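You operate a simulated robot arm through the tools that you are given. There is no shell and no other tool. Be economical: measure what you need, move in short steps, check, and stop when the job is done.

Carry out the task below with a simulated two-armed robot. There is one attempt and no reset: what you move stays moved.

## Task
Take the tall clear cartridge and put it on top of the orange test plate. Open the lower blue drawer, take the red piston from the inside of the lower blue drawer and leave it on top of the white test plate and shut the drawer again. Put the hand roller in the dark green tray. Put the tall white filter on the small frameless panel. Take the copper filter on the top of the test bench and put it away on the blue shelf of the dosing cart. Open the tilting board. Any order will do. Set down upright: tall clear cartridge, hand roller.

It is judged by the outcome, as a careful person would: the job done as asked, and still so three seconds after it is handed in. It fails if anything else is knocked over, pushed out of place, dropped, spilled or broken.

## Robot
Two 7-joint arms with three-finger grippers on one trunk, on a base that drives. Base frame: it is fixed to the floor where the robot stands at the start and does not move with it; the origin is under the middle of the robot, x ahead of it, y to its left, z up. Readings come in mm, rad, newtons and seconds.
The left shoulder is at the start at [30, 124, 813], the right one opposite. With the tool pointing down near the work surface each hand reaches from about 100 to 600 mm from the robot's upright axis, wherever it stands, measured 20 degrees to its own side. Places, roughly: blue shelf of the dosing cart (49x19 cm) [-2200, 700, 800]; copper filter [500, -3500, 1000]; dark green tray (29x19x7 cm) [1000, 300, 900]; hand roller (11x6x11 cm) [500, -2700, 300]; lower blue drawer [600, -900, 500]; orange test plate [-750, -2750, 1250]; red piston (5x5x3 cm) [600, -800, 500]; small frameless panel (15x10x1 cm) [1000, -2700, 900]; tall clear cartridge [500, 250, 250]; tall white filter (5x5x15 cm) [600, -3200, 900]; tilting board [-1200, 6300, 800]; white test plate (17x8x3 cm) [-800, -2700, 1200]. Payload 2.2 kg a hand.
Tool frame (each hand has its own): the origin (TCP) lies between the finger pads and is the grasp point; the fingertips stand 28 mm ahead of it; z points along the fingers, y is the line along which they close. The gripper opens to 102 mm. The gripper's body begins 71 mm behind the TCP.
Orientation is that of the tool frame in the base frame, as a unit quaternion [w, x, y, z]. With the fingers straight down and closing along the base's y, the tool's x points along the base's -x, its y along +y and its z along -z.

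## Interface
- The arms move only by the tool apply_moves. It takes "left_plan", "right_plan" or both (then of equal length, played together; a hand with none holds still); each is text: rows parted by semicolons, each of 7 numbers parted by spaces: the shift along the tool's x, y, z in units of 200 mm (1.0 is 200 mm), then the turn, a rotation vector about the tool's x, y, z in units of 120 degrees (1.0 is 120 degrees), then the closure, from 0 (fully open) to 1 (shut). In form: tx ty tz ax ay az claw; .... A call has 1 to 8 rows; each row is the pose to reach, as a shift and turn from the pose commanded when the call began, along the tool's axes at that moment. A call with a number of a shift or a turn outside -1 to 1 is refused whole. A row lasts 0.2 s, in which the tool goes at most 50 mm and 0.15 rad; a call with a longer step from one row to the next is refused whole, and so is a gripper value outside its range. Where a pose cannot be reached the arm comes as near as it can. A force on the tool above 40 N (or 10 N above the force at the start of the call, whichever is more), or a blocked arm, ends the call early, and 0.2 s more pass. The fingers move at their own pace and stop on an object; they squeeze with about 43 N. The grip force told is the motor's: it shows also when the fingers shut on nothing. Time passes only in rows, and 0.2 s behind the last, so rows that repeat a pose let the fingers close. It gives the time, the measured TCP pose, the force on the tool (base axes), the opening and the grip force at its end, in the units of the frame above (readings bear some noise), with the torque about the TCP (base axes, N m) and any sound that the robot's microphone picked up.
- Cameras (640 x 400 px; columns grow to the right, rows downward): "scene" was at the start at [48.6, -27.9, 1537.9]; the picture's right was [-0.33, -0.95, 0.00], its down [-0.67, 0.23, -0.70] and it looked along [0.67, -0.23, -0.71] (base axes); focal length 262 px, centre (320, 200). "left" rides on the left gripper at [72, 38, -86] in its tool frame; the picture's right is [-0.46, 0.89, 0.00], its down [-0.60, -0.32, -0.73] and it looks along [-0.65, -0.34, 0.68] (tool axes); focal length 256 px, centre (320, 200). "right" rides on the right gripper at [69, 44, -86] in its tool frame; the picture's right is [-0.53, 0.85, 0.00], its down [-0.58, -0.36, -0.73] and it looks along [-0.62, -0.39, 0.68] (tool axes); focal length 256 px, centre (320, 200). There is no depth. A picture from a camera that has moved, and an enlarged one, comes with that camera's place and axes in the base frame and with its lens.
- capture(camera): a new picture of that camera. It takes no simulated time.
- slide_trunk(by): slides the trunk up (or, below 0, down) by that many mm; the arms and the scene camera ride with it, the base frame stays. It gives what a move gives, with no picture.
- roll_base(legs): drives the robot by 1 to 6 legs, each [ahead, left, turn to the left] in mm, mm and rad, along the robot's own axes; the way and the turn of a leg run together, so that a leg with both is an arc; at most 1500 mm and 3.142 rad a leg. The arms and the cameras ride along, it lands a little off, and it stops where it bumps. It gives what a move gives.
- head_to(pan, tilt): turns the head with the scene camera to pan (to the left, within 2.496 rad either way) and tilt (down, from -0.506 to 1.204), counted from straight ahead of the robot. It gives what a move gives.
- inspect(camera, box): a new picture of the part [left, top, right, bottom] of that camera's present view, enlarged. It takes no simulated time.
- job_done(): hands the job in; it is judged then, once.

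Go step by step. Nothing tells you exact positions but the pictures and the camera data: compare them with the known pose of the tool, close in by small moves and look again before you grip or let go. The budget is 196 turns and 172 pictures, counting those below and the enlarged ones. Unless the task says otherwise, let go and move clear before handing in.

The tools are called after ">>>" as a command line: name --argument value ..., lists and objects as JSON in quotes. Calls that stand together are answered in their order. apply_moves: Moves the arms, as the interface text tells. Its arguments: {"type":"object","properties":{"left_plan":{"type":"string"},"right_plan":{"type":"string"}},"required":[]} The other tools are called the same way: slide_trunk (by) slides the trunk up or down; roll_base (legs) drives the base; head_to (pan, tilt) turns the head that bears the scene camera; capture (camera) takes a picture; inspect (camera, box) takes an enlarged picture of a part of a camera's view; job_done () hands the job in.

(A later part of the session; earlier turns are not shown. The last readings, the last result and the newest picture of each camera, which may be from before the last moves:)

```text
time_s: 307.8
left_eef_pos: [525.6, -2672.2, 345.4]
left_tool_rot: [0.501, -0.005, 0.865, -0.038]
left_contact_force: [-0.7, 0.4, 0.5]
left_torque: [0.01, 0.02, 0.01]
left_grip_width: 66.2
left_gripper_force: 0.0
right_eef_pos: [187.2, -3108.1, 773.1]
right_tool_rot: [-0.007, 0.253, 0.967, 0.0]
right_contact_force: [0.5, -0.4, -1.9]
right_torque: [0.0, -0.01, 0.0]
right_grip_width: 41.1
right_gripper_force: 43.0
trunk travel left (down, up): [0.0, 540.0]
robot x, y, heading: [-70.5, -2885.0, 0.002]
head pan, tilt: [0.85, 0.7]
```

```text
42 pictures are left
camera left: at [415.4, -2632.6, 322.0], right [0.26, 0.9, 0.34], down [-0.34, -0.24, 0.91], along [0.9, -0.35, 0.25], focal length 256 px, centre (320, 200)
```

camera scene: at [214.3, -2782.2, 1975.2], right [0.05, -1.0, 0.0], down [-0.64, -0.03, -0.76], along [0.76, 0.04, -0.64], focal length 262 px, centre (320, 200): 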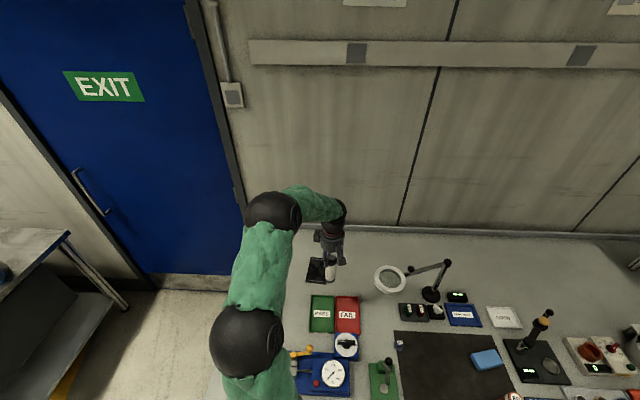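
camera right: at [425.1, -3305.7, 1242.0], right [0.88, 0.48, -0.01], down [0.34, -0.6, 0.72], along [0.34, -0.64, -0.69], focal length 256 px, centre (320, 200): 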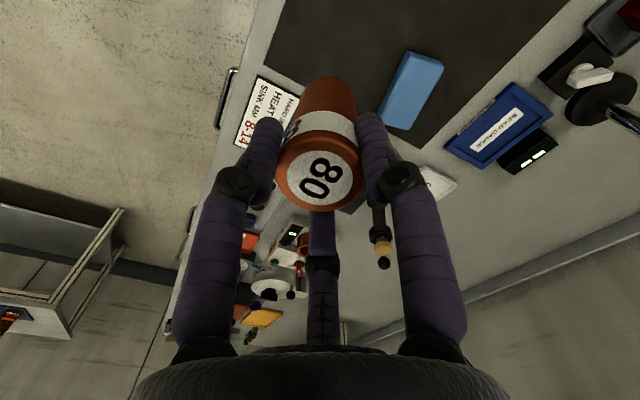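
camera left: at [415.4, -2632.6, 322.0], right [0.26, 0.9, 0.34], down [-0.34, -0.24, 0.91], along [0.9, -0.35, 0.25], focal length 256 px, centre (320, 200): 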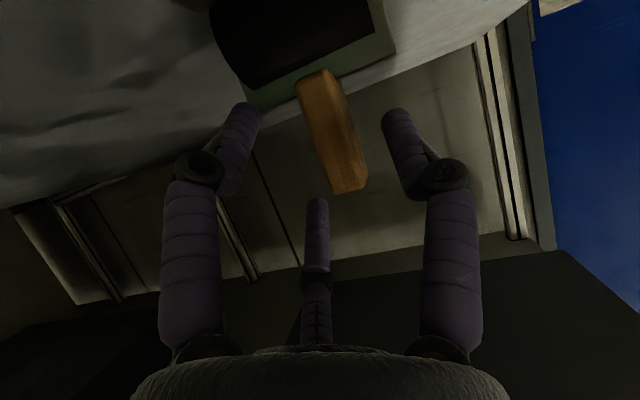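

Handle is between the jaws. Centre laterally by 9 mm and close.

>>> apply_moves --left_plan "0 0.045 0 0 0 0 0.35; 0.01 0.045 0.02 0 0 0 0.5; 0.01 0.045 0.02 0 0 0 0.7; 0.01 0.045 0.02 0 0 0 0.9; 0.01 0.045 0.02 0 0 0 1; 0.01 0.045 0.02 0 0 0 1; 0.01 0.045 0.02 0 0 0 1"

>>> capture --camera "left"

```text
time_s: 309.4
left_eef_pos: [529.5, -2661.1, 342.7]
left_tool_rot: [0.502, -0.006, 0.864, -0.037]
left_contact_force: [-0.4, 6.6, 11.1]
left_torque: [1.17, -0.1, 0.14]
left_grip_width: 27.3
left_gripper_force: 42.9
right_eef_pos: [186.0, -3108.1, 773.4]
right_tool_rot: [-0.006, 0.252, 0.968, 0.001]
right_contact_force: [0.2, 0.3, -0.3]
right_torque: [0.0, -0.01, -0.01]
right_grip_width: 41.2
right_gripper_force: 42.6
trunk travel left (down, up): [0.0, 540.0]
robot x, y, heading: [-72.5, -2888.7, -0.004]
head pan, tilt: [0.85, 0.7]
```

```text
41 pictures are left
camera left: at [419.8, -2622.2, 318.7], right [0.25, 0.9, 0.34], down [-0.34, -0.25, 0.91], along [0.9, -0.35, 0.25], focal length 256 px, centre (320, 200)
```

left: 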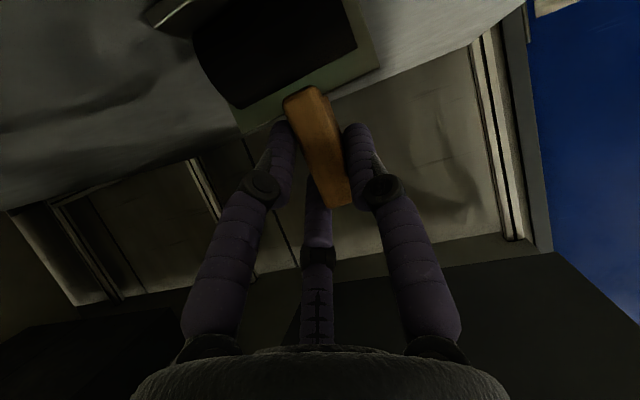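

Gripped. Lift 40 mm and back out.

>>> apply_moves --left_plan "-0.09 0 -0.05 0 0 0 1; -0.173 0 -0.1 0 0 0 1; -0.22 0 -0.125 0 0 0 1; -0.22 0 -0.125 0 0 0 1"

>>> roll_base --legs '[[-120, 0, 0], [0, -240, 0], [-150, 0, 0]]'

>>> capture --camera "left"

```text
time_s: 310.4
left_eef_pos: [528.9, -2660.3, 391.3]
left_tool_rot: [0.499, -0.006, 0.866, -0.038]
left_contact_force: [0.7, 0.5, -4.4]
left_torque: [-0.04, 0.07, 0.0]
left_grip_width: 27.0
left_gripper_force: 42.8
right_eef_pos: [186.9, -3109.1, 773.6]
right_tool_rot: [-0.007, 0.253, 0.967, 0.0]
right_contact_force: [-0.6, -1.0, -1.5]
right_torque: [0.02, 0.01, 0.0]
right_grip_width: 41.1
right_gripper_force: 43.1
trunk travel left (down, up): [0.0, 540.0]
robot x, y, heading: [-71.2, -2887.3, -0.003]
head pan, tilt: [0.85, 0.7]
```

```text
time_s: 314.0
left_eef_pos: [258.9, -2894.3, 390.9]
left_tool_rot: [0.5, -0.002, 0.865, -0.04]
left_contact_force: [-0.2, 0.2, -3.5]
left_torque: [0.03, 0.03, 0.03]
left_grip_width: 27.2
left_gripper_force: 42.9
right_eef_pos: [-85.7, -3339.4, 771.4]
right_tool_rot: [-0.007, 0.255, 0.967, -0.001]
right_contact_force: [0.0, 0.6, -1.7]
right_torque: [0.03, -0.01, 0.01]
right_grip_width: 40.8
right_gripper_force: 43.4
trunk travel left (down, up): [0.0, 540.0]
robot x, y, heading: [-344.5, -3115.4, -0.005]
head pan, tilt: [0.85, 0.7]
```

```text
40 pictures are left
camera left: at [150.1, -2854.8, 367.7], right [0.26, 0.9, 0.34], down [-0.34, -0.24, 0.91], along [0.9, -0.35, 0.25], focal length 256 px, centre (320, 200)
```

left: 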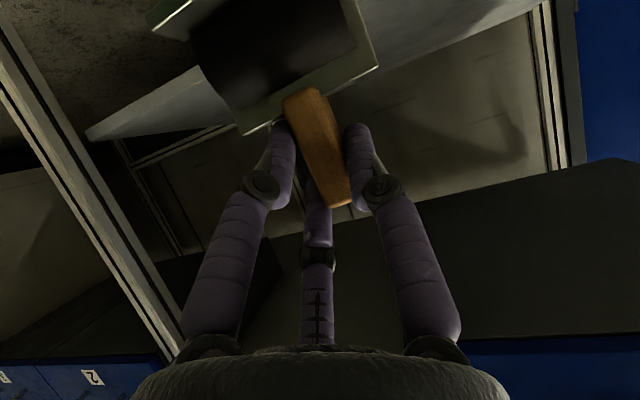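

Roller held. Raise the trunk and route to the first bench: turn right, then reverse through the corridor, keeping hands clear.

>>> slide_trunk --by 400

>>> roll_base --legs '[[0, 0, -1.57], [0, 285, 0], [-1250, 0, 0]]'

>>> roll_base --legs '[[0, -430, 0], [-1450, 0, 0], [0, 0, 1.57]]'

>>> head_to --pan 0.25 --tilt 0.6

>>> capture --camera "scene"

```text
time_s: 317.8
left_eef_pos: [259.0, -2895.1, 791.7]
left_tool_rot: [0.5, -0.003, 0.865, -0.039]
left_contact_force: [-0.1, 1.1, -3.5]
left_torque: [0.01, 0.06, 0.04]
left_grip_width: 27.3
left_gripper_force: 42.4
right_eef_pos: [-84.2, -3339.9, 1171.9]
right_tool_rot: [-0.006, 0.255, 0.967, 0.001]
right_contact_force: [-0.2, -0.5, -1.2]
right_torque: [-0.01, -0.02, -0.02]
right_grip_width: 40.7
right_gripper_force: 43.1
trunk travel left (down, up): [-400.0, 140.0]
robot x, y, heading: [-341.7, -3120.8, 0.004]
head pan, tilt: [0.85, 0.7]
```

```text
time_s: 329.6
left_eef_pos: [177.5, -2448.3, 792.0]
left_tool_rot: [0.326, 0.608, 0.615, -0.381]
left_contact_force: [-0.2, 0.3, -3.4]
left_torque: [0.07, 0.05, 0.0]
left_grip_width: 27.4
left_gripper_force: 43.1
right_eef_pos: [-271.8, -2106.0, 1172.4]
right_tool_rot: [-0.004, 0.863, 0.506, 0.004]
right_contact_force: [-0.3, 0.0, -2.4]
right_torque: [-0.01, 0.02, -0.01]
right_grip_width: 40.4
right_gripper_force: 43.4
trunk travel left (down, up): [-400.0, 140.0]
robot x, y, heading: [-50.4, -1848.2, -1.57]
head pan, tilt: [0.85, 0.7]
```

```text
time_s: 343.1
left_eef_pos: [114.4, -141.2, 790.4]
left_tool_rot: [0.5, -0.005, 0.865, -0.038]
left_contact_force: [-0.8, -0.5, -3.8]
left_torque: [-0.02, 0.05, 0.01]
left_grip_width: 27.5
left_gripper_force: 42.7
right_eef_pos: [-228.5, -588.6, 1172.4]
right_tool_rot: [-0.007, 0.254, 0.967, 0.0]
right_contact_force: [0.4, 0.1, -2.4]
right_torque: [0.04, 0.01, -0.02]
right_grip_width: 40.5
right_gripper_force: 42.4
trunk travel left (down, up): [-400.0, 140.0]
robot x, y, heading: [-488.0, -366.3, -0.002]
head pan, tilt: [0.85, 0.7]
```

```text
time_s: 344.1
left_eef_pos: [113.5, -141.2, 790.8]
left_tool_rot: [0.5, -0.004, 0.865, -0.039]
left_contact_force: [-0.4, 0.2, -3.8]
left_torque: [-0.02, 0.05, -0.03]
left_grip_width: 27.3
left_gripper_force: 42.1
right_eef_pos: [-226.4, -589.1, 1171.7]
right_tool_rot: [-0.007, 0.254, 0.967, 0.0]
right_contact_force: [-0.2, -0.2, -1.8]
right_torque: [-0.01, 0.03, 0.02]
right_grip_width: 40.7
right_gripper_force: 42.9
trunk travel left (down, up): [-400.0, 140.0]
robot x, y, heading: [-487.2, -363.8, 0.0]
head pan, tilt: [0.25, 0.6]
```

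```text
39 pictures are left
camera scene: at [-428.1, -345.0, 1899.9], right [0.25, -0.97, 0.0], down [-0.55, -0.14, -0.82], along [0.8, 0.2, -0.57], focal length 262 px, centre (320, 200)
```

scene: 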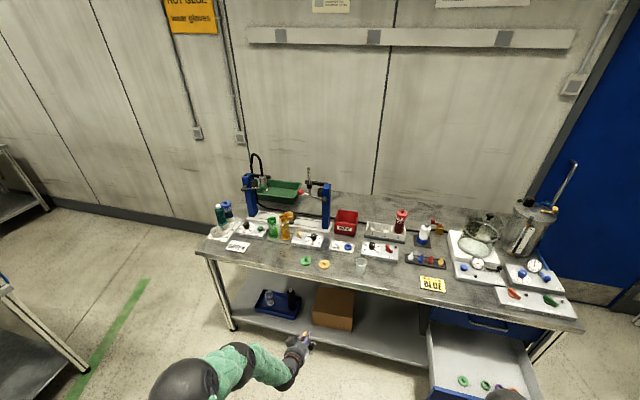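

>>> inspect --camera "scene" --box '[210, 140, 370, 240]'

```text
4.00 times, centred on (290, 190) of scene
camera zoom: at [-428.1, -345.0, 1899.9], right [0.25, -0.97, 0.0], down [-0.55, -0.14, -0.82], along [0.8, 0.2, -0.57], focal length 1049 px, centre (440, 240)
```

zoom: 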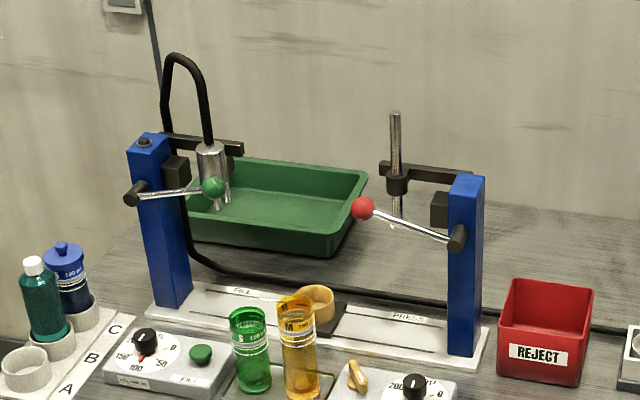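

The tray sits behind two presses. I'll raise the roller well above them, then drive up and look from close by.

>>> slide_trunk --by 140

>>> apply_moves --left_plan "-0.17 0 -0.1 0 0 0 1; -0.34 0 -0.2 0 0 0 1; -0.51 0 -0.3 0 0 0 1; -0.68 0 -0.4 0 0 0 1; -0.866 0 -0.5 0 0 0 1"

>>> apply_moves --left_plan "-0.17 0 -0.1 0 0 0 1; -0.34 0 -0.2 0 0 0 1; -0.51 0 -0.3 0 0 0 1; -0.68 0 -0.4 0 0 0 1; -0.75 0 -0.43 0 0 0 1"

>>> roll_base --legs '[[0, 350, 0], [330, 0, 0]]'

>>> head_to --pan 0.15 --tilt 0.85

>>> capture --camera "scene"

```text
time_s: 345.7
left_eef_pos: [115.4, -141.1, 931.1]
left_tool_rot: [0.499, -0.006, 0.865, -0.039]
left_contact_force: [-0.2, -0.3, -2.7]
left_torque: [0.01, 0.06, -0.02]
left_grip_width: 27.4
left_gripper_force: 42.4
right_eef_pos: [-226.9, -588.4, 1311.3]
right_tool_rot: [-0.007, 0.254, 0.967, -0.001]
right_contact_force: [0.2, -0.1, -2.0]
right_torque: [0.04, 0.0, 0.04]
right_grip_width: 40.3
right_gripper_force: 42.8
trunk travel left (down, up): [-540.0, 0.0]
robot x, y, heading: [-484.6, -368.8, -0.001]
head pan, tilt: [0.25, 0.6]
```

```text
time_s: 346.9
left_eef_pos: [113.7, -125.9, 1133.0]
left_tool_rot: [0.5, -0.004, 0.865, -0.039]
left_contact_force: [-0.4, -0.7, -4.4]
left_torque: [-0.02, -0.03, 0.01]
left_grip_width: 27.6
left_gripper_force: 43.6
right_eef_pos: [-228.5, -589.1, 1312.3]
right_tool_rot: [-0.007, 0.254, 0.967, 0.001]
right_contact_force: [-0.1, -0.9, -2.3]
right_torque: [0.06, -0.03, -0.01]
right_grip_width: 40.5
right_gripper_force: 42.5
trunk travel left (down, up): [-540.0, 0.0]
robot x, y, heading: [-489.5, -364.4, 0.003]
head pan, tilt: [0.25, 0.6]
```

```text
time_s: 348.1
left_eef_pos: [114.2, -114.6, 1304.1]
left_tool_rot: [0.5, -0.005, 0.865, -0.039]
left_contact_force: [-0.3, -0.2, -4.3]
left_torque: [-0.01, 0.02, 0.01]
left_grip_width: 27.4
left_gripper_force: 42.9
right_eef_pos: [-227.7, -588.2, 1312.5]
right_tool_rot: [-0.008, 0.254, 0.967, 0.0]
right_contact_force: [0.1, 0.4, -1.5]
right_torque: [0.0, 0.02, 0.0]
right_grip_width: 40.4
right_gripper_force: 43.1
trunk travel left (down, up): [-540.0, 0.0]
robot x, y, heading: [-485.1, -366.0, 0.001]
head pan, tilt: [0.25, 0.6]
```

```text
time_s: 352.2
left_eef_pos: [453.2, 227.8, 1304.4]
left_tool_rot: [0.501, -0.002, 0.865, -0.04]
left_contact_force: [-0.2, -0.2, -3.3]
left_torque: [0.0, 0.04, -0.01]
left_grip_width: 27.5
left_gripper_force: 42.7
right_eef_pos: [109.1, -245.6, 1312.2]
right_tool_rot: [-0.007, 0.256, 0.967, 0.0]
right_contact_force: [-0.1, -0.2, -0.7]
right_torque: [-0.01, -0.01, -0.01]
right_grip_width: 40.5
right_gripper_force: 43.0
trunk travel left (down, up): [-540.0, 0.0]
robot x, y, heading: [-143.8, -21.1, -0.01]
head pan, tilt: [0.25, 0.6]
```

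```text
time_s: 353.0
left_eef_pos: [453.6, 227.7, 1302.9]
left_tool_rot: [0.5, -0.002, 0.865, -0.04]
left_contact_force: [0.5, 0.7, -3.1]
left_torque: [0.01, 0.07, 0.01]
left_grip_width: 27.2
left_gripper_force: 43.2
right_eef_pos: [110.2, -245.0, 1311.2]
right_tool_rot: [-0.008, 0.256, 0.967, 0.0]
right_contact_force: [-0.2, 0.5, -0.3]
right_torque: [0.0, 0.0, 0.0]
right_grip_width: 40.6
right_gripper_force: 42.7
trunk travel left (down, up): [-540.0, 0.0]
robot x, y, heading: [-148.0, -22.3, -0.002]
head pan, tilt: [0.15, 0.85]
```

```text
37 pictures are left
camera scene: at [-96.6, -10.7, 2018.8], right [0.14, -0.99, 0.0], down [-0.74, -0.11, -0.66], along [0.65, 0.09, -0.75], focal length 262 px, centre (320, 200)
```

scene: 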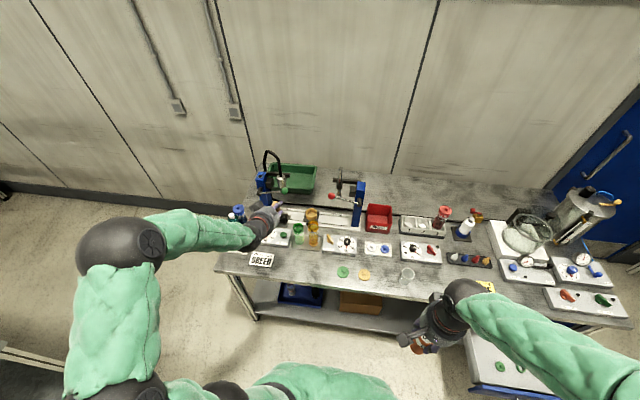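

Tray is about x 890–1095, y 165–455; press knobs at (710,276) and (704,49). I'll yaw the hand slightly left so the forearm passes between the knobs, drive up, and extend over the tray's right half.

>>> apply_moves --left_plan "0 0 0 -0.046 0 -0.026 1; 0 0 0 -0.092 0 -0.053 1; 0 0 0 -0.137 0 -0.079 1"

>>> roll_base --legs '[[255, 0, 0]]'

>>> capture --camera "scene"

```text
time_s: 353.8
left_eef_pos: [453.8, 226.2, 1305.0]
left_tool_rot: [0.49, -0.146, 0.859, 0.045]
left_contact_force: [-0.2, -1.0, -3.8]
left_torque: [-0.02, 0.03, 0.0]
left_grip_width: 27.2
left_gripper_force: 42.3
right_eef_pos: [109.4, -245.5, 1311.3]
right_tool_rot: [-0.007, 0.257, 0.966, 0.0]
right_contact_force: [0.0, 0.4, -1.5]
right_torque: [-0.02, 0.03, 0.01]
right_grip_width: 40.2
right_gripper_force: 43.5
trunk travel left (down, up): [-540.0, 0.0]
robot x, y, heading: [-148.9, -19.8, -0.007]
head pan, tilt: [0.15, 0.85]
```

```text
time_s: 355.6
left_eef_pos: [707.4, 226.9, 1305.0]
left_tool_rot: [0.49, -0.146, 0.859, 0.044]
left_contact_force: [-0.3, -0.2, -3.8]
left_torque: [-0.06, 0.02, -0.05]
left_grip_width: 27.4
left_gripper_force: 42.7
right_eef_pos: [364.9, -245.8, 1311.4]
right_tool_rot: [-0.007, 0.255, 0.967, 0.0]
right_contact_force: [0.3, -0.5, -2.1]
right_torque: [-0.03, -0.01, -0.03]
right_grip_width: 40.4
right_gripper_force: 43.2
trunk travel left (down, up): [-540.0, 0.0]
robot x, y, heading: [108.0, -22.8, -0.004]
head pan, tilt: [0.15, 0.85]
```

```text
36 pictures are left
camera scene: at [156.2, -12.0, 2018.8], right [0.15, -0.99, 0.0], down [-0.74, -0.11, -0.66], along [0.65, 0.1, -0.75], focal length 262 px, centre (320, 200)
```

scene: 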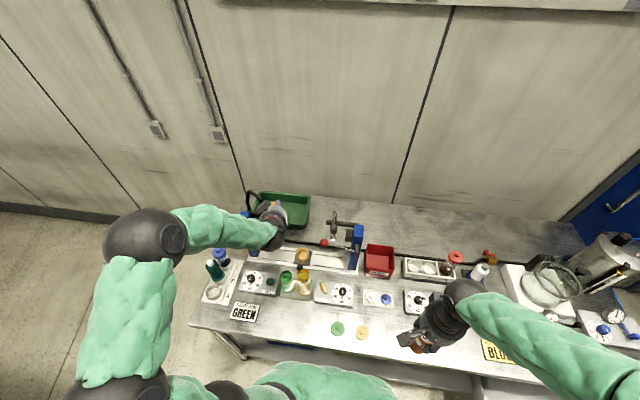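

>>> apply_moves --left_plan "-0.107 -0.044 0.183 0 0 0 1; -0.215 -0.089 0.365 0 0 0 1; -0.322 -0.133 0.548 0 0 0 1"

>>> apply_moves --left_plan "-0.107 -0.044 0.183 0 0 0 1; -0.215 -0.089 0.365 0 0 0 1; -0.322 -0.133 0.548 0 0 0 1; -0.322 -0.133 0.548 0 0 0 1"

>>> slide_trunk --by -130

>>> inspect --camera "scene" --box '[200, 150, 400, 275]'

```text
time_s: 356.4
left_eef_pos: [836.6, 237.6, 1301.2]
left_tool_rot: [0.487, -0.147, 0.86, 0.044]
left_contact_force: [0.3, 0.2, -3.8]
left_torque: [-0.01, 0.01, 0.0]
left_grip_width: 27.2
left_gripper_force: 43.1
right_eef_pos: [366.3, -245.2, 1311.4]
right_tool_rot: [-0.009, 0.255, 0.967, 0.0]
right_contact_force: [1.4, -0.4, -1.4]
right_torque: [0.01, 0.03, -0.01]
right_grip_width: 40.5
right_gripper_force: 43.0
trunk travel left (down, up): [-540.0, 0.0]
robot x, y, heading: [107.6, -25.1, -0.002]
head pan, tilt: [0.15, 0.85]
```

```text
time_s: 357.4
left_eef_pos: [963.8, 249.6, 1301.9]
left_tool_rot: [0.488, -0.146, 0.859, 0.043]
left_contact_force: [0.1, 0.8, -3.0]
left_torque: [-0.04, 0.06, 0.0]
left_grip_width: 27.4
left_gripper_force: 43.4
right_eef_pos: [364.4, -245.8, 1312.4]
right_tool_rot: [-0.008, 0.255, 0.967, 0.0]
right_contact_force: [0.1, 0.9, -1.4]
right_torque: [0.0, 0.02, -0.02]
right_grip_width: 40.7
right_gripper_force: 42.7
trunk travel left (down, up): [-540.0, 0.0]
robot x, y, heading: [112.5, -24.3, -0.002]
head pan, tilt: [0.15, 0.85]
```

```text
time_s: 359.0
left_eef_pos: [964.0, 250.2, 1173.0]
left_tool_rot: [0.49, -0.148, 0.858, 0.045]
left_contact_force: [-0.4, -0.1, -3.2]
left_torque: [-0.05, 0.04, -0.01]
left_grip_width: 27.3
left_gripper_force: 42.6
right_eef_pos: [364.0, -245.7, 1183.5]
right_tool_rot: [-0.008, 0.255, 0.967, 0.001]
right_contact_force: [-0.5, -0.5, -1.1]
right_torque: [0.03, -0.02, 0.01]
right_grip_width: 40.4
right_gripper_force: 43.4
trunk travel left (down, up): [-410.0, 130.0]
robot x, y, heading: [106.4, -21.3, -0.003]
head pan, tilt: [0.15, 0.85]
```

```text
3.20 times, centred on (300, 212) of scene
camera zoom: at [157.1, -11.9, 1888.9], right [0.15, -0.99, 0.0], down [-0.74, -0.11, -0.66], along [0.65, 0.1, -0.75], focal length 839 px, centre (384, 160)
```

zoom: 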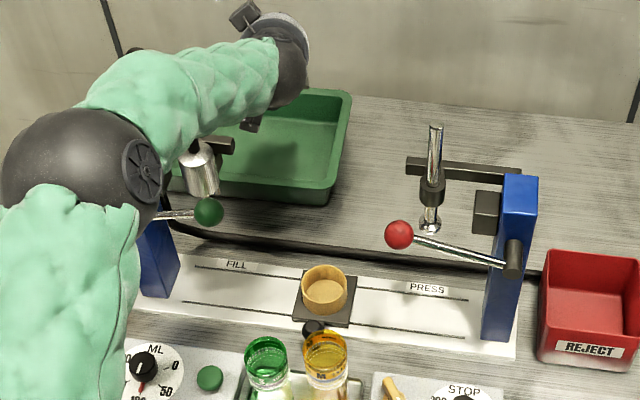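

The elbow would press on the left press if I lower here. Better: come from the bench's left end (facing −y), where the tray's left half is free. Retract and go round.

>>> slide_trunk --by 130

>>> apply_moves --left_plan "0.096 0.059 -0.166 0 0 0 1; 0.192 0.118 -0.332 0 0 0 1; 0.288 0.177 -0.498 0 0 0 1; 0.384 0.236 -0.664 0 0 0 1; 0.48 0.295 -0.829 0 0 0 1"

>>> apply_moves --left_plan "0.096 0.059 -0.166 0 0 0 1; 0.192 0.118 -0.332 0 0 0 1; 0.288 0.177 -0.498 0 0 0 1; 0.384 0.236 -0.664 0 0 0 1; 0.48 0.295 -0.829 0 0 0 1"

>>> roll_base --legs '[[-370, 0, 0], [0, 950, 0], [0, 0, -1.57]]'

>>> head_to --pan 0.6 --tilt 0.7

>>> capture --camera "scene"

```text
time_s: 360.6
left_eef_pos: [965.2, 249.5, 1301.7]
left_tool_rot: [0.489, -0.147, 0.859, 0.045]
left_contact_force: [-0.6, -0.7, -3.7]
left_torque: [-0.02, 0.02, 0.01]
left_grip_width: 27.2
left_gripper_force: 43.0
right_eef_pos: [365.3, -247.0, 1310.8]
right_tool_rot: [-0.008, 0.254, 0.967, 0.0]
right_contact_force: [-0.1, 0.3, -1.6]
right_torque: [0.04, 0.02, 0.0]
right_grip_width: 40.8
right_gripper_force: 43.1
trunk travel left (down, up): [-540.0, 0.0]
robot x, y, heading: [107.6, -23.0, -0.003]
head pan, tilt: [0.15, 0.85]
```

```text
time_s: 361.8
left_eef_pos: [762.4, 250.0, 1300.2]
left_tool_rot: [0.489, -0.147, 0.859, 0.044]
left_contact_force: [-1.0, -0.1, -3.5]
left_torque: [-0.02, 0.05, 0.03]
left_grip_width: 27.4
left_gripper_force: 43.1
right_eef_pos: [363.5, -245.9, 1312.9]
right_tool_rot: [-0.008, 0.255, 0.967, 0.0]
right_contact_force: [0.4, 0.1, -0.2]
right_torque: [0.0, -0.02, 0.01]
right_grip_width: 40.5
right_gripper_force: 43.0
trunk travel left (down, up): [-540.0, 0.0]
robot x, y, heading: [107.6, -21.2, -0.01]
head pan, tilt: [0.15, 0.85]
```

```text
time_s: 363.0
left_eef_pos: [559.4, 248.7, 1305.9]
left_tool_rot: [0.489, -0.147, 0.858, 0.044]
left_contact_force: [0.5, 0.0, -3.2]
left_torque: [-0.01, 0.03, 0.02]
left_grip_width: 27.3
left_gripper_force: 43.0
right_eef_pos: [362.8, -245.9, 1311.7]
right_tool_rot: [-0.007, 0.255, 0.967, 0.001]
right_contact_force: [0.2, 0.0, -1.4]
right_torque: [0.0, -0.03, -0.02]
right_grip_width: 40.4
right_gripper_force: 42.6
trunk travel left (down, up): [-540.0, 0.0]
robot x, y, heading: [109.7, -20.8, -0.005]
head pan, tilt: [0.15, 0.85]
```

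```text
time_s: 373.6
left_eef_pos: [29.5, 475.9, 1304.8]
left_tool_rot: [0.381, 0.492, 0.719, -0.309]
left_contact_force: [-0.2, 0.5, -3.5]
left_torque: [0.05, 0.03, 0.0]
left_grip_width: 27.4
left_gripper_force: 43.5
right_eef_pos: [-470.2, 657.3, 1311.4]
right_tool_rot: [-0.005, 0.857, 0.516, 0.005]
right_contact_force: [0.0, -0.2, -1.4]
right_torque: [-0.01, 0.01, 0.03]
right_grip_width: 40.5
right_gripper_force: 42.8
trunk travel left (down, up): [-540.0, 0.0]
robot x, y, heading: [-255.9, 920.6, -1.543]
head pan, tilt: [0.15, 0.85]
```

```text
time_s: 374.5
left_eef_pos: [30.2, 475.8, 1303.5]
left_tool_rot: [0.382, 0.492, 0.719, -0.308]
left_contact_force: [0.0, -0.5, -3.3]
left_torque: [0.06, 0.0, -0.01]
left_grip_width: 27.3
left_gripper_force: 42.7
right_eef_pos: [-469.6, 657.6, 1312.5]
right_tool_rot: [-0.005, 0.856, 0.517, 0.004]
right_contact_force: [0.4, 0.2, -1.9]
right_torque: [-0.03, -0.02, 0.0]
right_grip_width: 40.3
right_gripper_force: 42.5
trunk travel left (down, up): [-540.0, 0.0]
robot x, y, heading: [-254.1, 922.2, -1.541]
head pan, tilt: [0.6, 0.7]
```

```text
34 pictures are left
camera scene: at [-203.8, 881.5, 2031.0], right [-0.81, -0.59, 0.0], down [-0.38, 0.52, -0.76], along [0.45, -0.62, -0.64], focal length 262 px, centre (320, 200)
```

scene: 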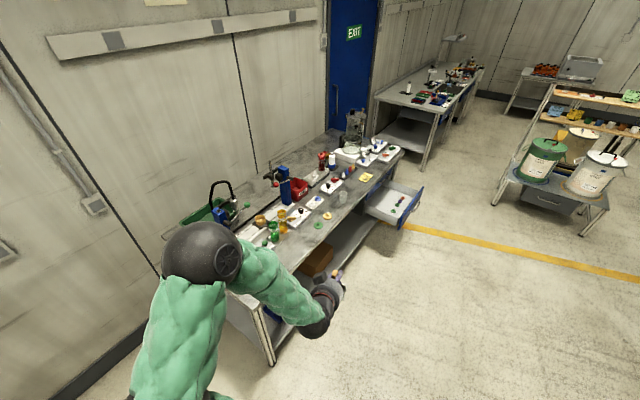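

Space is free. Sequence: strafe left part way, back up, extend the arm over the bench end, then strafe to the tray.

>>> roll_base --legs '[[0, 560, -0.03], [-400, 0, 0]]'

>>> apply_moves --left_plan "-0.096 -0.059 0.166 0 0 0 1; -0.192 -0.118 0.332 0 0 0 1; -0.288 -0.177 0.498 0 0 0 1; -0.384 -0.236 0.664 0 0 0 1; -0.48 -0.295 0.829 0 0 0 1"

>>> apply_moves --left_plan "-0.096 -0.059 0.166 0 0 0 1; -0.192 -0.118 0.332 0 0 0 1; -0.288 -0.177 0.498 0 0 0 1; -0.384 -0.236 0.664 0 0 0 1; -0.48 -0.295 0.829 0 0 0 1"

>>> head_to --pan 0.25 --tilt 0.8

>>> capture --camera "scene"

```text
time_s: 379.6
left_eef_pos: [593.6, 825.8, 1302.6]
left_tool_rot: [0.376, 0.502, 0.713, -0.313]
left_contact_force: [0.1, -0.3, -3.6]
left_torque: [0.03, 0.02, 0.01]
left_grip_width: 27.3
left_gripper_force: 42.6
right_eef_pos: [102.6, 1025.1, 1305.2]
right_tool_rot: [-0.015, 0.86, 0.511, 0.012]
right_contact_force: [-0.4, 0.6, -1.1]
right_torque: [0.0, 0.01, 0.01]
right_grip_width: 40.5
right_gripper_force: 43.1
trunk travel left (down, up): [-540.0, 0.0]
robot x, y, heading: [319.4, 1280.7, -1.564]
head pan, tilt: [0.6, 0.7]
stopped in leg 2: the robot was blocked; the commanded pose is now the measured one
```

```text
time_s: 380.8
left_eef_pos: [595.1, 625.2, 1301.0]
left_tool_rot: [0.376, 0.503, 0.713, -0.312]
left_contact_force: [0.3, 0.1, -3.1]
left_torque: [0.01, 0.0, 0.06]
left_grip_width: 27.5
left_gripper_force: 42.8
right_eef_pos: [101.7, 1024.2, 1305.6]
right_tool_rot: [-0.015, 0.86, 0.51, 0.012]
right_contact_force: [0.8, 0.2, -1.6]
right_torque: [0.0, 0.02, 0.0]
right_grip_width: 40.3
right_gripper_force: 42.9
trunk travel left (down, up): [-540.0, 0.0]
robot x, y, heading: [319.3, 1283.6, -1.57]
head pan, tilt: [0.6, 0.7]
```

```text
time_s: 382.0
left_eef_pos: [597.4, 423.1, 1302.5]
left_tool_rot: [0.376, 0.502, 0.713, -0.312]
left_contact_force: [-0.1, -0.2, -3.3]
left_torque: [0.05, 0.01, -0.01]
left_grip_width: 27.5
left_gripper_force: 43.4
right_eef_pos: [102.1, 1023.8, 1306.0]
right_tool_rot: [-0.015, 0.86, 0.51, 0.011]
right_contact_force: [-0.7, -0.2, -1.9]
right_torque: [0.0, 0.04, 0.01]
right_grip_width: 40.4
right_gripper_force: 42.9
trunk travel left (down, up): [-540.0, 0.0]
robot x, y, heading: [318.0, 1281.9, -1.568]
head pan, tilt: [0.6, 0.7]
```

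```text
time_s: 382.8
left_eef_pos: [597.5, 423.9, 1302.2]
left_tool_rot: [0.376, 0.502, 0.714, -0.312]
left_contact_force: [-0.3, 0.6, -3.5]
left_torque: [0.04, 0.03, 0.01]
left_grip_width: 27.2
left_gripper_force: 43.4
right_eef_pos: [102.8, 1024.9, 1306.5]
right_tool_rot: [-0.015, 0.86, 0.51, 0.011]
right_contact_force: [-0.3, 0.3, -1.4]
right_torque: [0.0, -0.01, 0.02]
right_grip_width: 40.3
right_gripper_force: 42.3
trunk travel left (down, up): [-540.0, 0.0]
robot x, y, heading: [321.4, 1280.0, -1.568]
head pan, tilt: [0.25, 0.799]
```

```text
33 pictures are left
camera scene: at [344.0, 1225.2, 2022.6], right [-0.97, -0.25, 0.0], down [-0.18, 0.7, -0.69], along [0.17, -0.67, -0.72], focal length 262 px, centre (320, 200)
```

scene: 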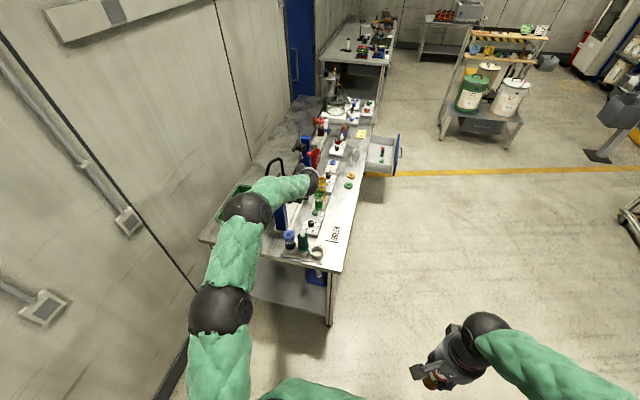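

Relieve the rear contact slightly, retract a little, strafe left to the tray, and look with the wrist camera.

>>> apply_moves --left_plan "0.096 0.059 -0.166 0 0 0 1; 0.168 0.103 -0.29 0 0 0 1"

>>> roll_base --legs '[[20, 0, 0], [0, 370, 0]]'

>>> capture --camera "scene"

```text
time_s: 383.4
left_eef_pos: [596.8, 493.3, 1302.2]
left_tool_rot: [0.377, 0.502, 0.713, -0.312]
left_contact_force: [0.1, -0.6, -3.3]
left_torque: [0.04, 0.0, -0.01]
left_grip_width: 27.2
left_gripper_force: 43.1
right_eef_pos: [102.4, 1024.6, 1305.7]
right_tool_rot: [-0.015, 0.86, 0.51, 0.012]
right_contact_force: [0.3, 0.3, -1.3]
right_torque: [-0.01, 0.0, -0.02]
right_grip_width: 40.4
right_gripper_force: 42.8
trunk travel left (down, up): [-540.0, 0.0]
robot x, y, heading: [322.2, 1282.9, -1.571]
head pan, tilt: [0.25, 0.799]
```

```text
time_s: 386.2
left_eef_pos: [957.9, 473.8, 1304.6]
left_tool_rot: [0.374, 0.507, 0.709, -0.316]
left_contact_force: [-0.4, 0.0, -3.8]
left_torque: [0.06, 0.0, 0.02]
left_grip_width: 27.5
left_gripper_force: 43.0
right_eef_pos: [469.0, 1007.6, 1307.3]
right_tool_rot: [-0.014, 0.863, 0.505, 0.011]
right_contact_force: [1.1, -1.1, -1.5]
right_torque: [0.02, -0.01, 0.0]
right_grip_width: 40.4
right_gripper_force: 42.8
trunk travel left (down, up): [-540.0, 0.0]
robot x, y, heading: [692.8, 1258.1, -1.572]
head pan, tilt: [0.25, 0.799]
```

```text
32 pictures are left
camera scene: at [712.7, 1209.1, 2022.8], right [-0.97, -0.24, 0.0], down [-0.17, 0.7, -0.7], along [0.17, -0.68, -0.72], focal length 262 px, centre (320, 200)
```

scene: 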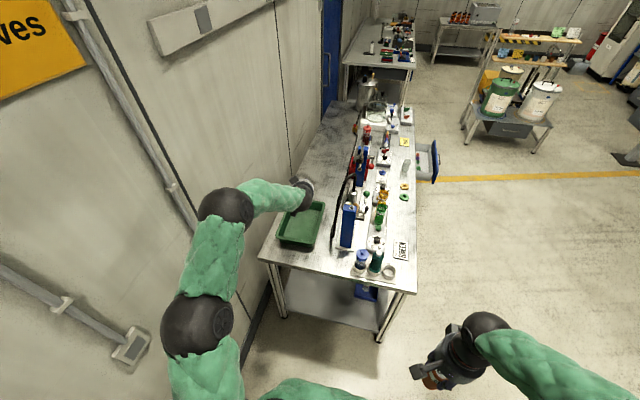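

Tray centre is about (1010,360). Move over it and lower with the trunk to just above the rim.

>>> apply_moves --left_plan "-0.09 0.02 0.147 0 0 0 1; -0.18 0.04 0.293 0 0 0 1; -0.271 0.06 0.44 0 0 0 1"

>>> slide_trunk --by -215

>>> inspect --camera "scene" --box '[220, 150, 380, 250]'

```text
time_s: 387.0
left_eef_pos: [999.6, 376.4, 1303.8]
left_tool_rot: [0.375, 0.505, 0.711, -0.315]
left_contact_force: [-0.2, -0.2, -3.4]
left_torque: [0.05, -0.01, 0.01]
left_grip_width: 27.5
left_gripper_force: 43.3
right_eef_pos: [470.7, 1007.6, 1306.5]
right_tool_rot: [-0.014, 0.863, 0.506, 0.011]
right_contact_force: [0.3, 0.3, -2.2]
right_torque: [0.02, -0.02, 0.01]
right_grip_width: 40.4
right_gripper_force: 42.2
trunk travel left (down, up): [-540.0, 0.0]
robot x, y, heading: [694.7, 1261.4, -1.581]
head pan, tilt: [0.25, 0.799]
```

```text
time_s: 389.3
left_eef_pos: [999.4, 377.7, 1089.7]
left_tool_rot: [0.375, 0.506, 0.71, -0.315]
left_contact_force: [0.0, -0.2, -3.4]
left_torque: [0.04, 0.04, 0.0]
left_grip_width: 27.5
left_gripper_force: 42.5
right_eef_pos: [471.1, 1008.0, 1093.4]
right_tool_rot: [-0.013, 0.863, 0.505, 0.011]
right_contact_force: [1.0, -0.2, -1.4]
right_torque: [0.0, 0.02, 0.0]
right_grip_width: 40.4
right_gripper_force: 43.2
trunk travel left (down, up): [-325.0, 215.0]
robot x, y, heading: [689.9, 1264.0, -1.579]
head pan, tilt: [0.25, 0.799]
```

```text
4.00 times, centred on (300, 200) of scene
camera zoom: at [713.2, 1209.4, 1807.9], right [-0.97, -0.24, 0.0], down [-0.17, 0.7, -0.7], along [0.17, -0.68, -0.72], focal length 1049 px, centre (400, 200)
```

zoom: 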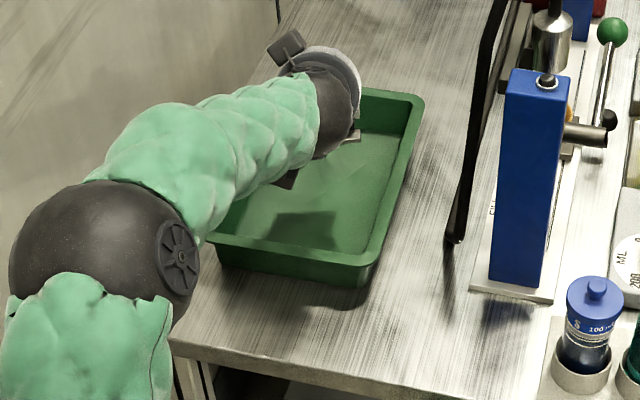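

The hand is centred over the tray (centre ≈(1008,375)). Lower to near the floor, then in small steps.

>>> slide_trunk --by -78

>>> apply_moves --left_plan "0.021 0.0015 0.013 0 0 0 1; 0.043 0.003 0.026 0 0 0 1"

>>> apply_moves --left_plan "0.021 0.0015 0.013 0 0 0 1; 0.035 0.003 0.02 0 0 0 1"

```text
time_s: 390.4
left_eef_pos: [999.8, 376.2, 1011.8]
left_tool_rot: [0.376, 0.505, 0.709, -0.316]
left_contact_force: [0.5, 0.0, -2.8]
left_torque: [0.02, 0.02, 0.01]
left_grip_width: 27.3
left_gripper_force: 43.1
right_eef_pos: [469.7, 1007.4, 1015.4]
right_tool_rot: [-0.012, 0.863, 0.505, 0.01]
right_contact_force: [0.2, -0.8, -0.7]
right_torque: [-0.05, -0.02, 0.0]
right_grip_width: 40.4
right_gripper_force: 43.3
trunk travel left (down, up): [-247.0, 293.0]
robot x, y, heading: [692.2, 1258.0, -1.581]
head pan, tilt: [0.25, 0.799]
```

```text
time_s: 391.0
left_eef_pos: [998.6, 378.1, 1001.1]
left_tool_rot: [0.375, 0.506, 0.71, -0.316]
left_contact_force: [0.0, 0.7, -3.3]
left_torque: [0.01, -0.01, -0.03]
left_grip_width: 27.4
left_gripper_force: 43.2
right_eef_pos: [470.1, 1008.5, 1013.6]
right_tool_rot: [-0.013, 0.862, 0.506, 0.01]
right_contact_force: [-0.4, -0.2, -1.4]
right_torque: [0.02, 0.01, 0.0]
right_grip_width: 40.3
right_gripper_force: 43.1
trunk travel left (down, up): [-247.0, 293.0]
robot x, y, heading: [689.1, 1260.5, -1.577]
head pan, tilt: [0.25, 0.799]
```

```text
time_s: 391.6
left_eef_pos: [998.5, 378.9, 991.8]
left_tool_rot: [0.375, 0.506, 0.71, -0.315]
left_contact_force: [0.1, 0.5, -3.2]
left_torque: [0.07, 0.03, 0.01]
left_grip_width: 27.3
left_gripper_force: 43.2
right_eef_pos: [469.6, 1008.7, 1014.1]
right_tool_rot: [-0.013, 0.863, 0.505, 0.011]
right_contact_force: [-0.3, -0.1, -1.2]
right_torque: [0.02, -0.03, 0.02]
right_grip_width: 40.5
right_gripper_force: 42.9
trunk travel left (down, up): [-247.0, 293.0]
robot x, y, heading: [690.1, 1261.1, -1.58]
head pan, tilt: [0.25, 0.799]
```

>>> apply_moves --left_plan "0.017 0.001 0.01 0 0 0 1; 0.03 0.002 0.018 0 0 0 1"

>>> apply_moves --left_plan "0.017 0.001 0.01 0 0 0 1; 0.03 0.002 0.018 0 0 0 1"

>>> apply_moves --left_plan "0.017 0.001 0.01 0 0 0 1; 0.03 0.002 0.018 0 0 0 1"

>>> capture --camera "left"

```text
time_s: 392.2
left_eef_pos: [999.0, 378.2, 986.3]
left_tool_rot: [0.375, 0.506, 0.71, -0.316]
left_contact_force: [-0.3, -0.2, -3.8]
left_torque: [0.04, 0.03, 0.01]
left_grip_width: 27.5
left_gripper_force: 43.1
right_eef_pos: [469.8, 1008.4, 1013.5]
right_tool_rot: [-0.013, 0.863, 0.506, 0.01]
right_contact_force: [-0.3, -0.3, -0.7]
right_torque: [-0.04, -0.02, -0.03]
right_grip_width: 40.4
right_gripper_force: 43.4
trunk travel left (down, up): [-247.0, 293.0]
robot x, y, heading: [691.4, 1260.9, -1.582]
head pan, tilt: [0.25, 0.799]
```

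```text
time_s: 392.8
left_eef_pos: [998.8, 378.4, 979.8]
left_tool_rot: [0.375, 0.506, 0.71, -0.315]
left_contact_force: [-0.9, 1.3, -3.6]
left_torque: [0.08, 0.02, 0.01]
left_grip_width: 27.4
left_gripper_force: 43.1
right_eef_pos: [469.6, 1007.6, 1013.5]
right_tool_rot: [-0.013, 0.863, 0.505, 0.01]
right_contact_force: [-1.1, -0.2, -0.9]
right_torque: [0.02, 0.0, 0.02]
right_grip_width: 40.2
right_gripper_force: 43.5
trunk travel left (down, up): [-247.0, 293.0]
robot x, y, heading: [691.6, 1260.0, -1.58]
head pan, tilt: [0.25, 0.799]
```

```text
time_s: 393.4
left_eef_pos: [998.9, 376.9, 971.2]
left_tool_rot: [0.375, 0.506, 0.71, -0.315]
left_contact_force: [0.5, 0.6, -3.7]
left_torque: [0.07, 0.0, -0.02]
left_grip_width: 27.4
left_gripper_force: 42.7
right_eef_pos: [468.9, 1007.7, 1013.0]
right_tool_rot: [-0.013, 0.863, 0.506, 0.01]
right_contact_force: [0.3, 0.4, -1.2]
right_torque: [0.0, 0.01, 0.02]
right_grip_width: 40.5
right_gripper_force: 43.1
trunk travel left (down, up): [-247.0, 293.0]
robot x, y, heading: [692.8, 1258.9, -1.58]
head pan, tilt: [0.25, 0.799]
```

```text
30 pictures are left
camera left: at [1002.2, 494.1, 951.0], right [0.94, 0.03, 0.34], down [-0.33, 0.22, 0.92], along [-0.05, -0.97, 0.22], focal length 256 px, centre (320, 200)
```

left: 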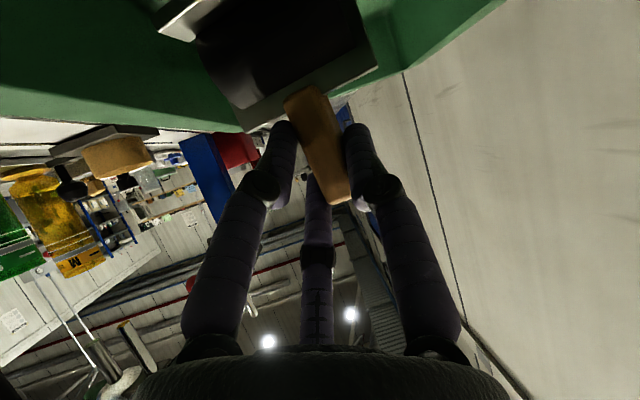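

>>> apply_moves --left_plan "0.013 0.001 0.008 0 0 0 1; 0.026 0.002 0.016 0 0 0 1"

>>> apply_moves --left_plan "0.013 0.001 0.008 0 0 0 1; 0.026 0.002 0.016 0 0 0 1"

>>> apply_moves --left_plan "0.013 0.001 0.008 0 0 0 1; 0.026 0.002 0.016 0 0 0 1"

```text
time_s: 394.0
left_eef_pos: [998.1, 377.6, 967.0]
left_tool_rot: [0.375, 0.505, 0.71, -0.315]
left_contact_force: [-0.5, 0.2, -3.9]
left_torque: [0.04, -0.01, 0.0]
left_grip_width: 27.4
left_gripper_force: 42.8
right_eef_pos: [468.6, 1007.5, 1014.4]
right_tool_rot: [-0.014, 0.863, 0.505, 0.01]
right_contact_force: [-0.7, 0.2, -0.7]
right_torque: [-0.03, -0.04, -0.02]
right_grip_width: 40.4
right_gripper_force: 42.8
trunk travel left (down, up): [-247.0, 293.0]
robot x, y, heading: [693.4, 1262.1, -1.575]
head pan, tilt: [0.25, 0.799]
```

```text
time_s: 394.6
left_eef_pos: [998.5, 378.7, 960.0]
left_tool_rot: [0.375, 0.507, 0.71, -0.315]
left_contact_force: [-0.6, 0.2, -3.1]
left_torque: [0.02, 0.0, 0.01]
left_grip_width: 27.3
left_gripper_force: 43.5
right_eef_pos: [470.7, 1008.1, 1013.4]
right_tool_rot: [-0.013, 0.863, 0.505, 0.01]
right_contact_force: [0.5, -0.5, -1.4]
right_torque: [-0.02, 0.01, -0.01]
right_grip_width: 40.4
right_gripper_force: 42.6
trunk travel left (down, up): [-247.0, 293.0]
robot x, y, heading: [687.5, 1258.5, -1.576]
head pan, tilt: [0.25, 0.799]
```

```text
time_s: 395.2
left_eef_pos: [998.1, 376.8, 953.5]
left_tool_rot: [0.376, 0.506, 0.709, -0.315]
left_contact_force: [-0.1, -0.2, -3.3]
left_torque: [0.04, 0.01, -0.01]
left_grip_width: 27.7
left_gripper_force: 42.4
right_eef_pos: [469.9, 1007.9, 1013.9]
right_tool_rot: [-0.013, 0.863, 0.505, 0.011]
right_contact_force: [-0.8, -0.4, -1.8]
right_torque: [0.03, 0.0, 0.02]
right_grip_width: 40.4
right_gripper_force: 43.2
trunk travel left (down, up): [-247.0, 293.0]
robot x, y, heading: [692.2, 1259.2, -1.581]
head pan, tilt: [0.25, 0.799]
```

>>> apply_moves --left_plan "0.013 0.001 0.008 0 0 0 1; 0.026 0.002 0.016 0 0 0 1"

>>> apply_moves --left_plan "0.013 0.001 0.008 0 0 0 1; 0.026 0.002 0.016 0 0 0 1"

>>> inspect --camera "scene" --box '[220, 110, 380, 210]'

```text
time_s: 395.8
left_eef_pos: [998.7, 378.7, 947.9]
left_tool_rot: [0.375, 0.505, 0.71, -0.315]
left_contact_force: [0.3, 1.1, -3.5]
left_torque: [0.07, 0.02, 0.01]
left_grip_width: 27.4
left_gripper_force: 42.4
right_eef_pos: [470.2, 1008.1, 1014.5]
right_tool_rot: [-0.013, 0.863, 0.505, 0.011]
right_contact_force: [-0.3, 0.8, -1.4]
right_torque: [0.03, 0.0, 0.0]
right_grip_width: 40.4
right_gripper_force: 42.8
trunk travel left (down, up): [-247.0, 293.0]
robot x, y, heading: [693.2, 1258.2, -1.581]
head pan, tilt: [0.25, 0.799]
```

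```text
time_s: 396.4
left_eef_pos: [999.2, 375.9, 944.5]
left_tool_rot: [0.379, 0.505, 0.708, -0.316]
left_contact_force: [-0.7, 1.0, 6.0]
left_torque: [-0.11, -0.42, 0.04]
left_grip_width: 27.5
left_gripper_force: 42.8
right_eef_pos: [469.4, 1008.8, 1013.7]
right_tool_rot: [-0.012, 0.863, 0.504, 0.011]
right_contact_force: [0.7, 0.2, -1.0]
right_torque: [0.01, 0.01, -0.05]
right_grip_width: 40.5
right_gripper_force: 42.9
trunk travel left (down, up): [-247.0, 293.0]
robot x, y, heading: [693.8, 1261.3, -1.58]
head pan, tilt: [0.25, 0.799]
```

```text
4.00 times, centred on (300, 160) of scene
camera zoom: at [712.6, 1210.9, 1729.9], right [-0.97, -0.24, 0.0], down [-0.17, 0.7, -0.7], along [0.17, -0.68, -0.72], focal length 1049 px, centre (400, 360)
```

zoom: 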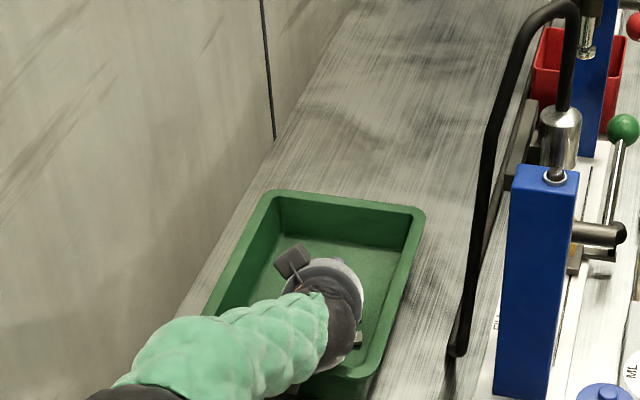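

Contact with the tray floor. Open part way, shift slightly off the handle, and rise vertically.

>>> apply_moves --left_plan "0.008 0 0.005 0 0 0 1; 0.008 0 0.005 0 0 0 0.6; 0.008 0 0.005 0 0 0 0.35; 0.008 -0.025 0.005 0 0 0 0.35; 0.008 -0.05 0.005 0 0 0 0.35; -0.1 -0.05 -0.06 0 0 0 0.35"

>>> capture --camera "left"

```text
time_s: 397.8
left_eef_pos: [991.2, 373.8, 964.7]
left_tool_rot: [0.375, 0.506, 0.71, -0.316]
left_contact_force: [-1.1, 1.2, -0.4]
left_torque: [-0.05, -0.04, 0.05]
left_grip_width: 66.1
left_gripper_force: 0.1
right_eef_pos: [469.7, 1008.3, 1014.0]
right_tool_rot: [-0.012, 0.863, 0.505, 0.011]
right_contact_force: [-0.8, -0.7, -1.0]
right_torque: [-0.02, 0.02, 0.02]
right_grip_width: 40.3
right_gripper_force: 43.1
trunk travel left (down, up): [-247.0, 293.0]
robot x, y, heading: [693.5, 1260.4, -1.579]
head pan, tilt: [0.25, 0.799]
```

```text
28 pictures are left
camera left: at [993.6, 491.3, 945.2], right [0.94, 0.03, 0.34], down [-0.33, 0.22, 0.92], along [-0.05, -0.97, 0.22], focal length 256 px, centre (320, 200)
```

left: 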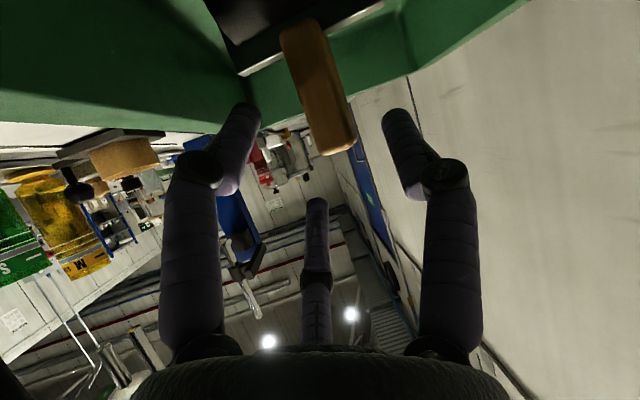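

Released and upright. Rise with the trunk, then retract.

>>> slide_trunk --by 290

>>> inspect --camera "scene" --box '[220, 170, 380, 270]'

>>> apply_moves --left_plan "0.096 0.059 -0.166 0 0 0 0; 0.192 0.118 -0.332 0 0 0 0; 0.288 0.177 -0.498 0 0 0 0; 0.384 0.236 -0.664 0 0 0 0; 0.48 0.295 -0.829 0 0 0 0"

>>> apply_moves --left_plan "0.096 0.059 -0.166 0 0 0 0; 0.192 0.118 -0.332 0 0 0 0; 0.288 0.177 -0.498 0 0 0 0; 0.384 0.236 -0.664 0 0 0 0; 0.48 0.295 -0.829 0 0 0 0"

```text
time_s: 400.7
left_eef_pos: [990.1, 373.4, 1254.9]
left_tool_rot: [0.376, 0.505, 0.71, -0.315]
left_contact_force: [0.2, -0.3, -0.4]
left_torque: [0.01, 0.0, -0.03]
left_grip_width: 66.7
left_gripper_force: 0.1
right_eef_pos: [470.3, 1008.2, 1303.0]
right_tool_rot: [-0.014, 0.863, 0.505, 0.011]
right_contact_force: [-0.6, -0.3, -2.2]
right_torque: [0.02, 0.03, 0.01]
right_grip_width: 40.4
right_gripper_force: 42.9
trunk travel left (down, up): [-537.0, 3.0]
robot x, y, heading: [695.4, 1260.2, -1.576]
head pan, tilt: [0.25, 0.799]
```

```text
4.00 times, centred on (300, 220) of scene
camera zoom: at [713.0, 1209.6, 2019.7], right [-0.97, -0.24, 0.0], down [-0.17, 0.7, -0.7], along [0.17, -0.68, -0.72], focal length 1049 px, centre (400, 120)
```

zoom: 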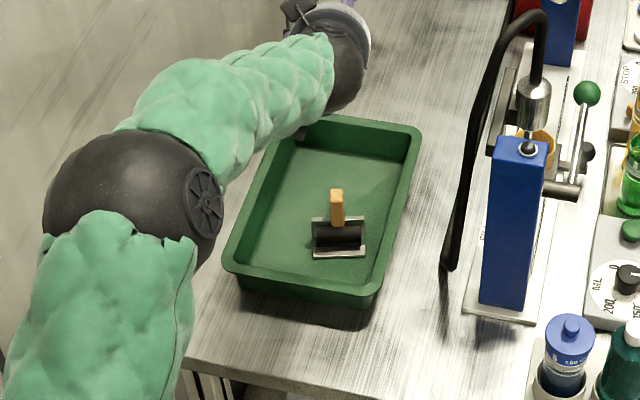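

```text
time_s: 401.9
left_eef_pos: [991.4, 578.4, 1256.7]
left_tool_rot: [0.376, 0.506, 0.709, -0.317]
left_contact_force: [0.8, -1.1, -0.4]
left_torque: [0.02, 0.01, -0.02]
left_grip_width: 101.6
left_gripper_force: 0.0
right_eef_pos: [469.8, 1009.5, 1304.0]
right_tool_rot: [-0.013, 0.863, 0.505, 0.011]
right_contact_force: [0.4, 0.5, -1.1]
right_torque: [0.0, -0.02, 0.02]
right_grip_width: 40.5
right_gripper_force: 43.3
trunk travel left (down, up): [-537.0, 3.0]
robot x, y, heading: [692.3, 1258.5, -1.577]
head pan, tilt: [0.25, 0.799]
```

```text
time_s: 403.1
left_eef_pos: [991.9, 776.9, 1257.0]
left_tool_rot: [0.375, 0.507, 0.709, -0.316]
left_contact_force: [-0.5, -0.3, -0.3]
left_torque: [-0.01, -0.03, -0.03]
left_grip_width: 101.6
left_gripper_force: 0.0
right_eef_pos: [468.4, 1009.2, 1303.8]
right_tool_rot: [-0.013, 0.863, 0.506, 0.011]
right_contact_force: [-0.1, 0.5, -1.3]
right_torque: [-0.01, 0.0, -0.01]
right_grip_width: 40.3
right_gripper_force: 43.1
trunk travel left (down, up): [-537.0, 3.0]
robot x, y, heading: [691.3, 1260.4, -1.579]
head pan, tilt: [0.25, 0.799]
```

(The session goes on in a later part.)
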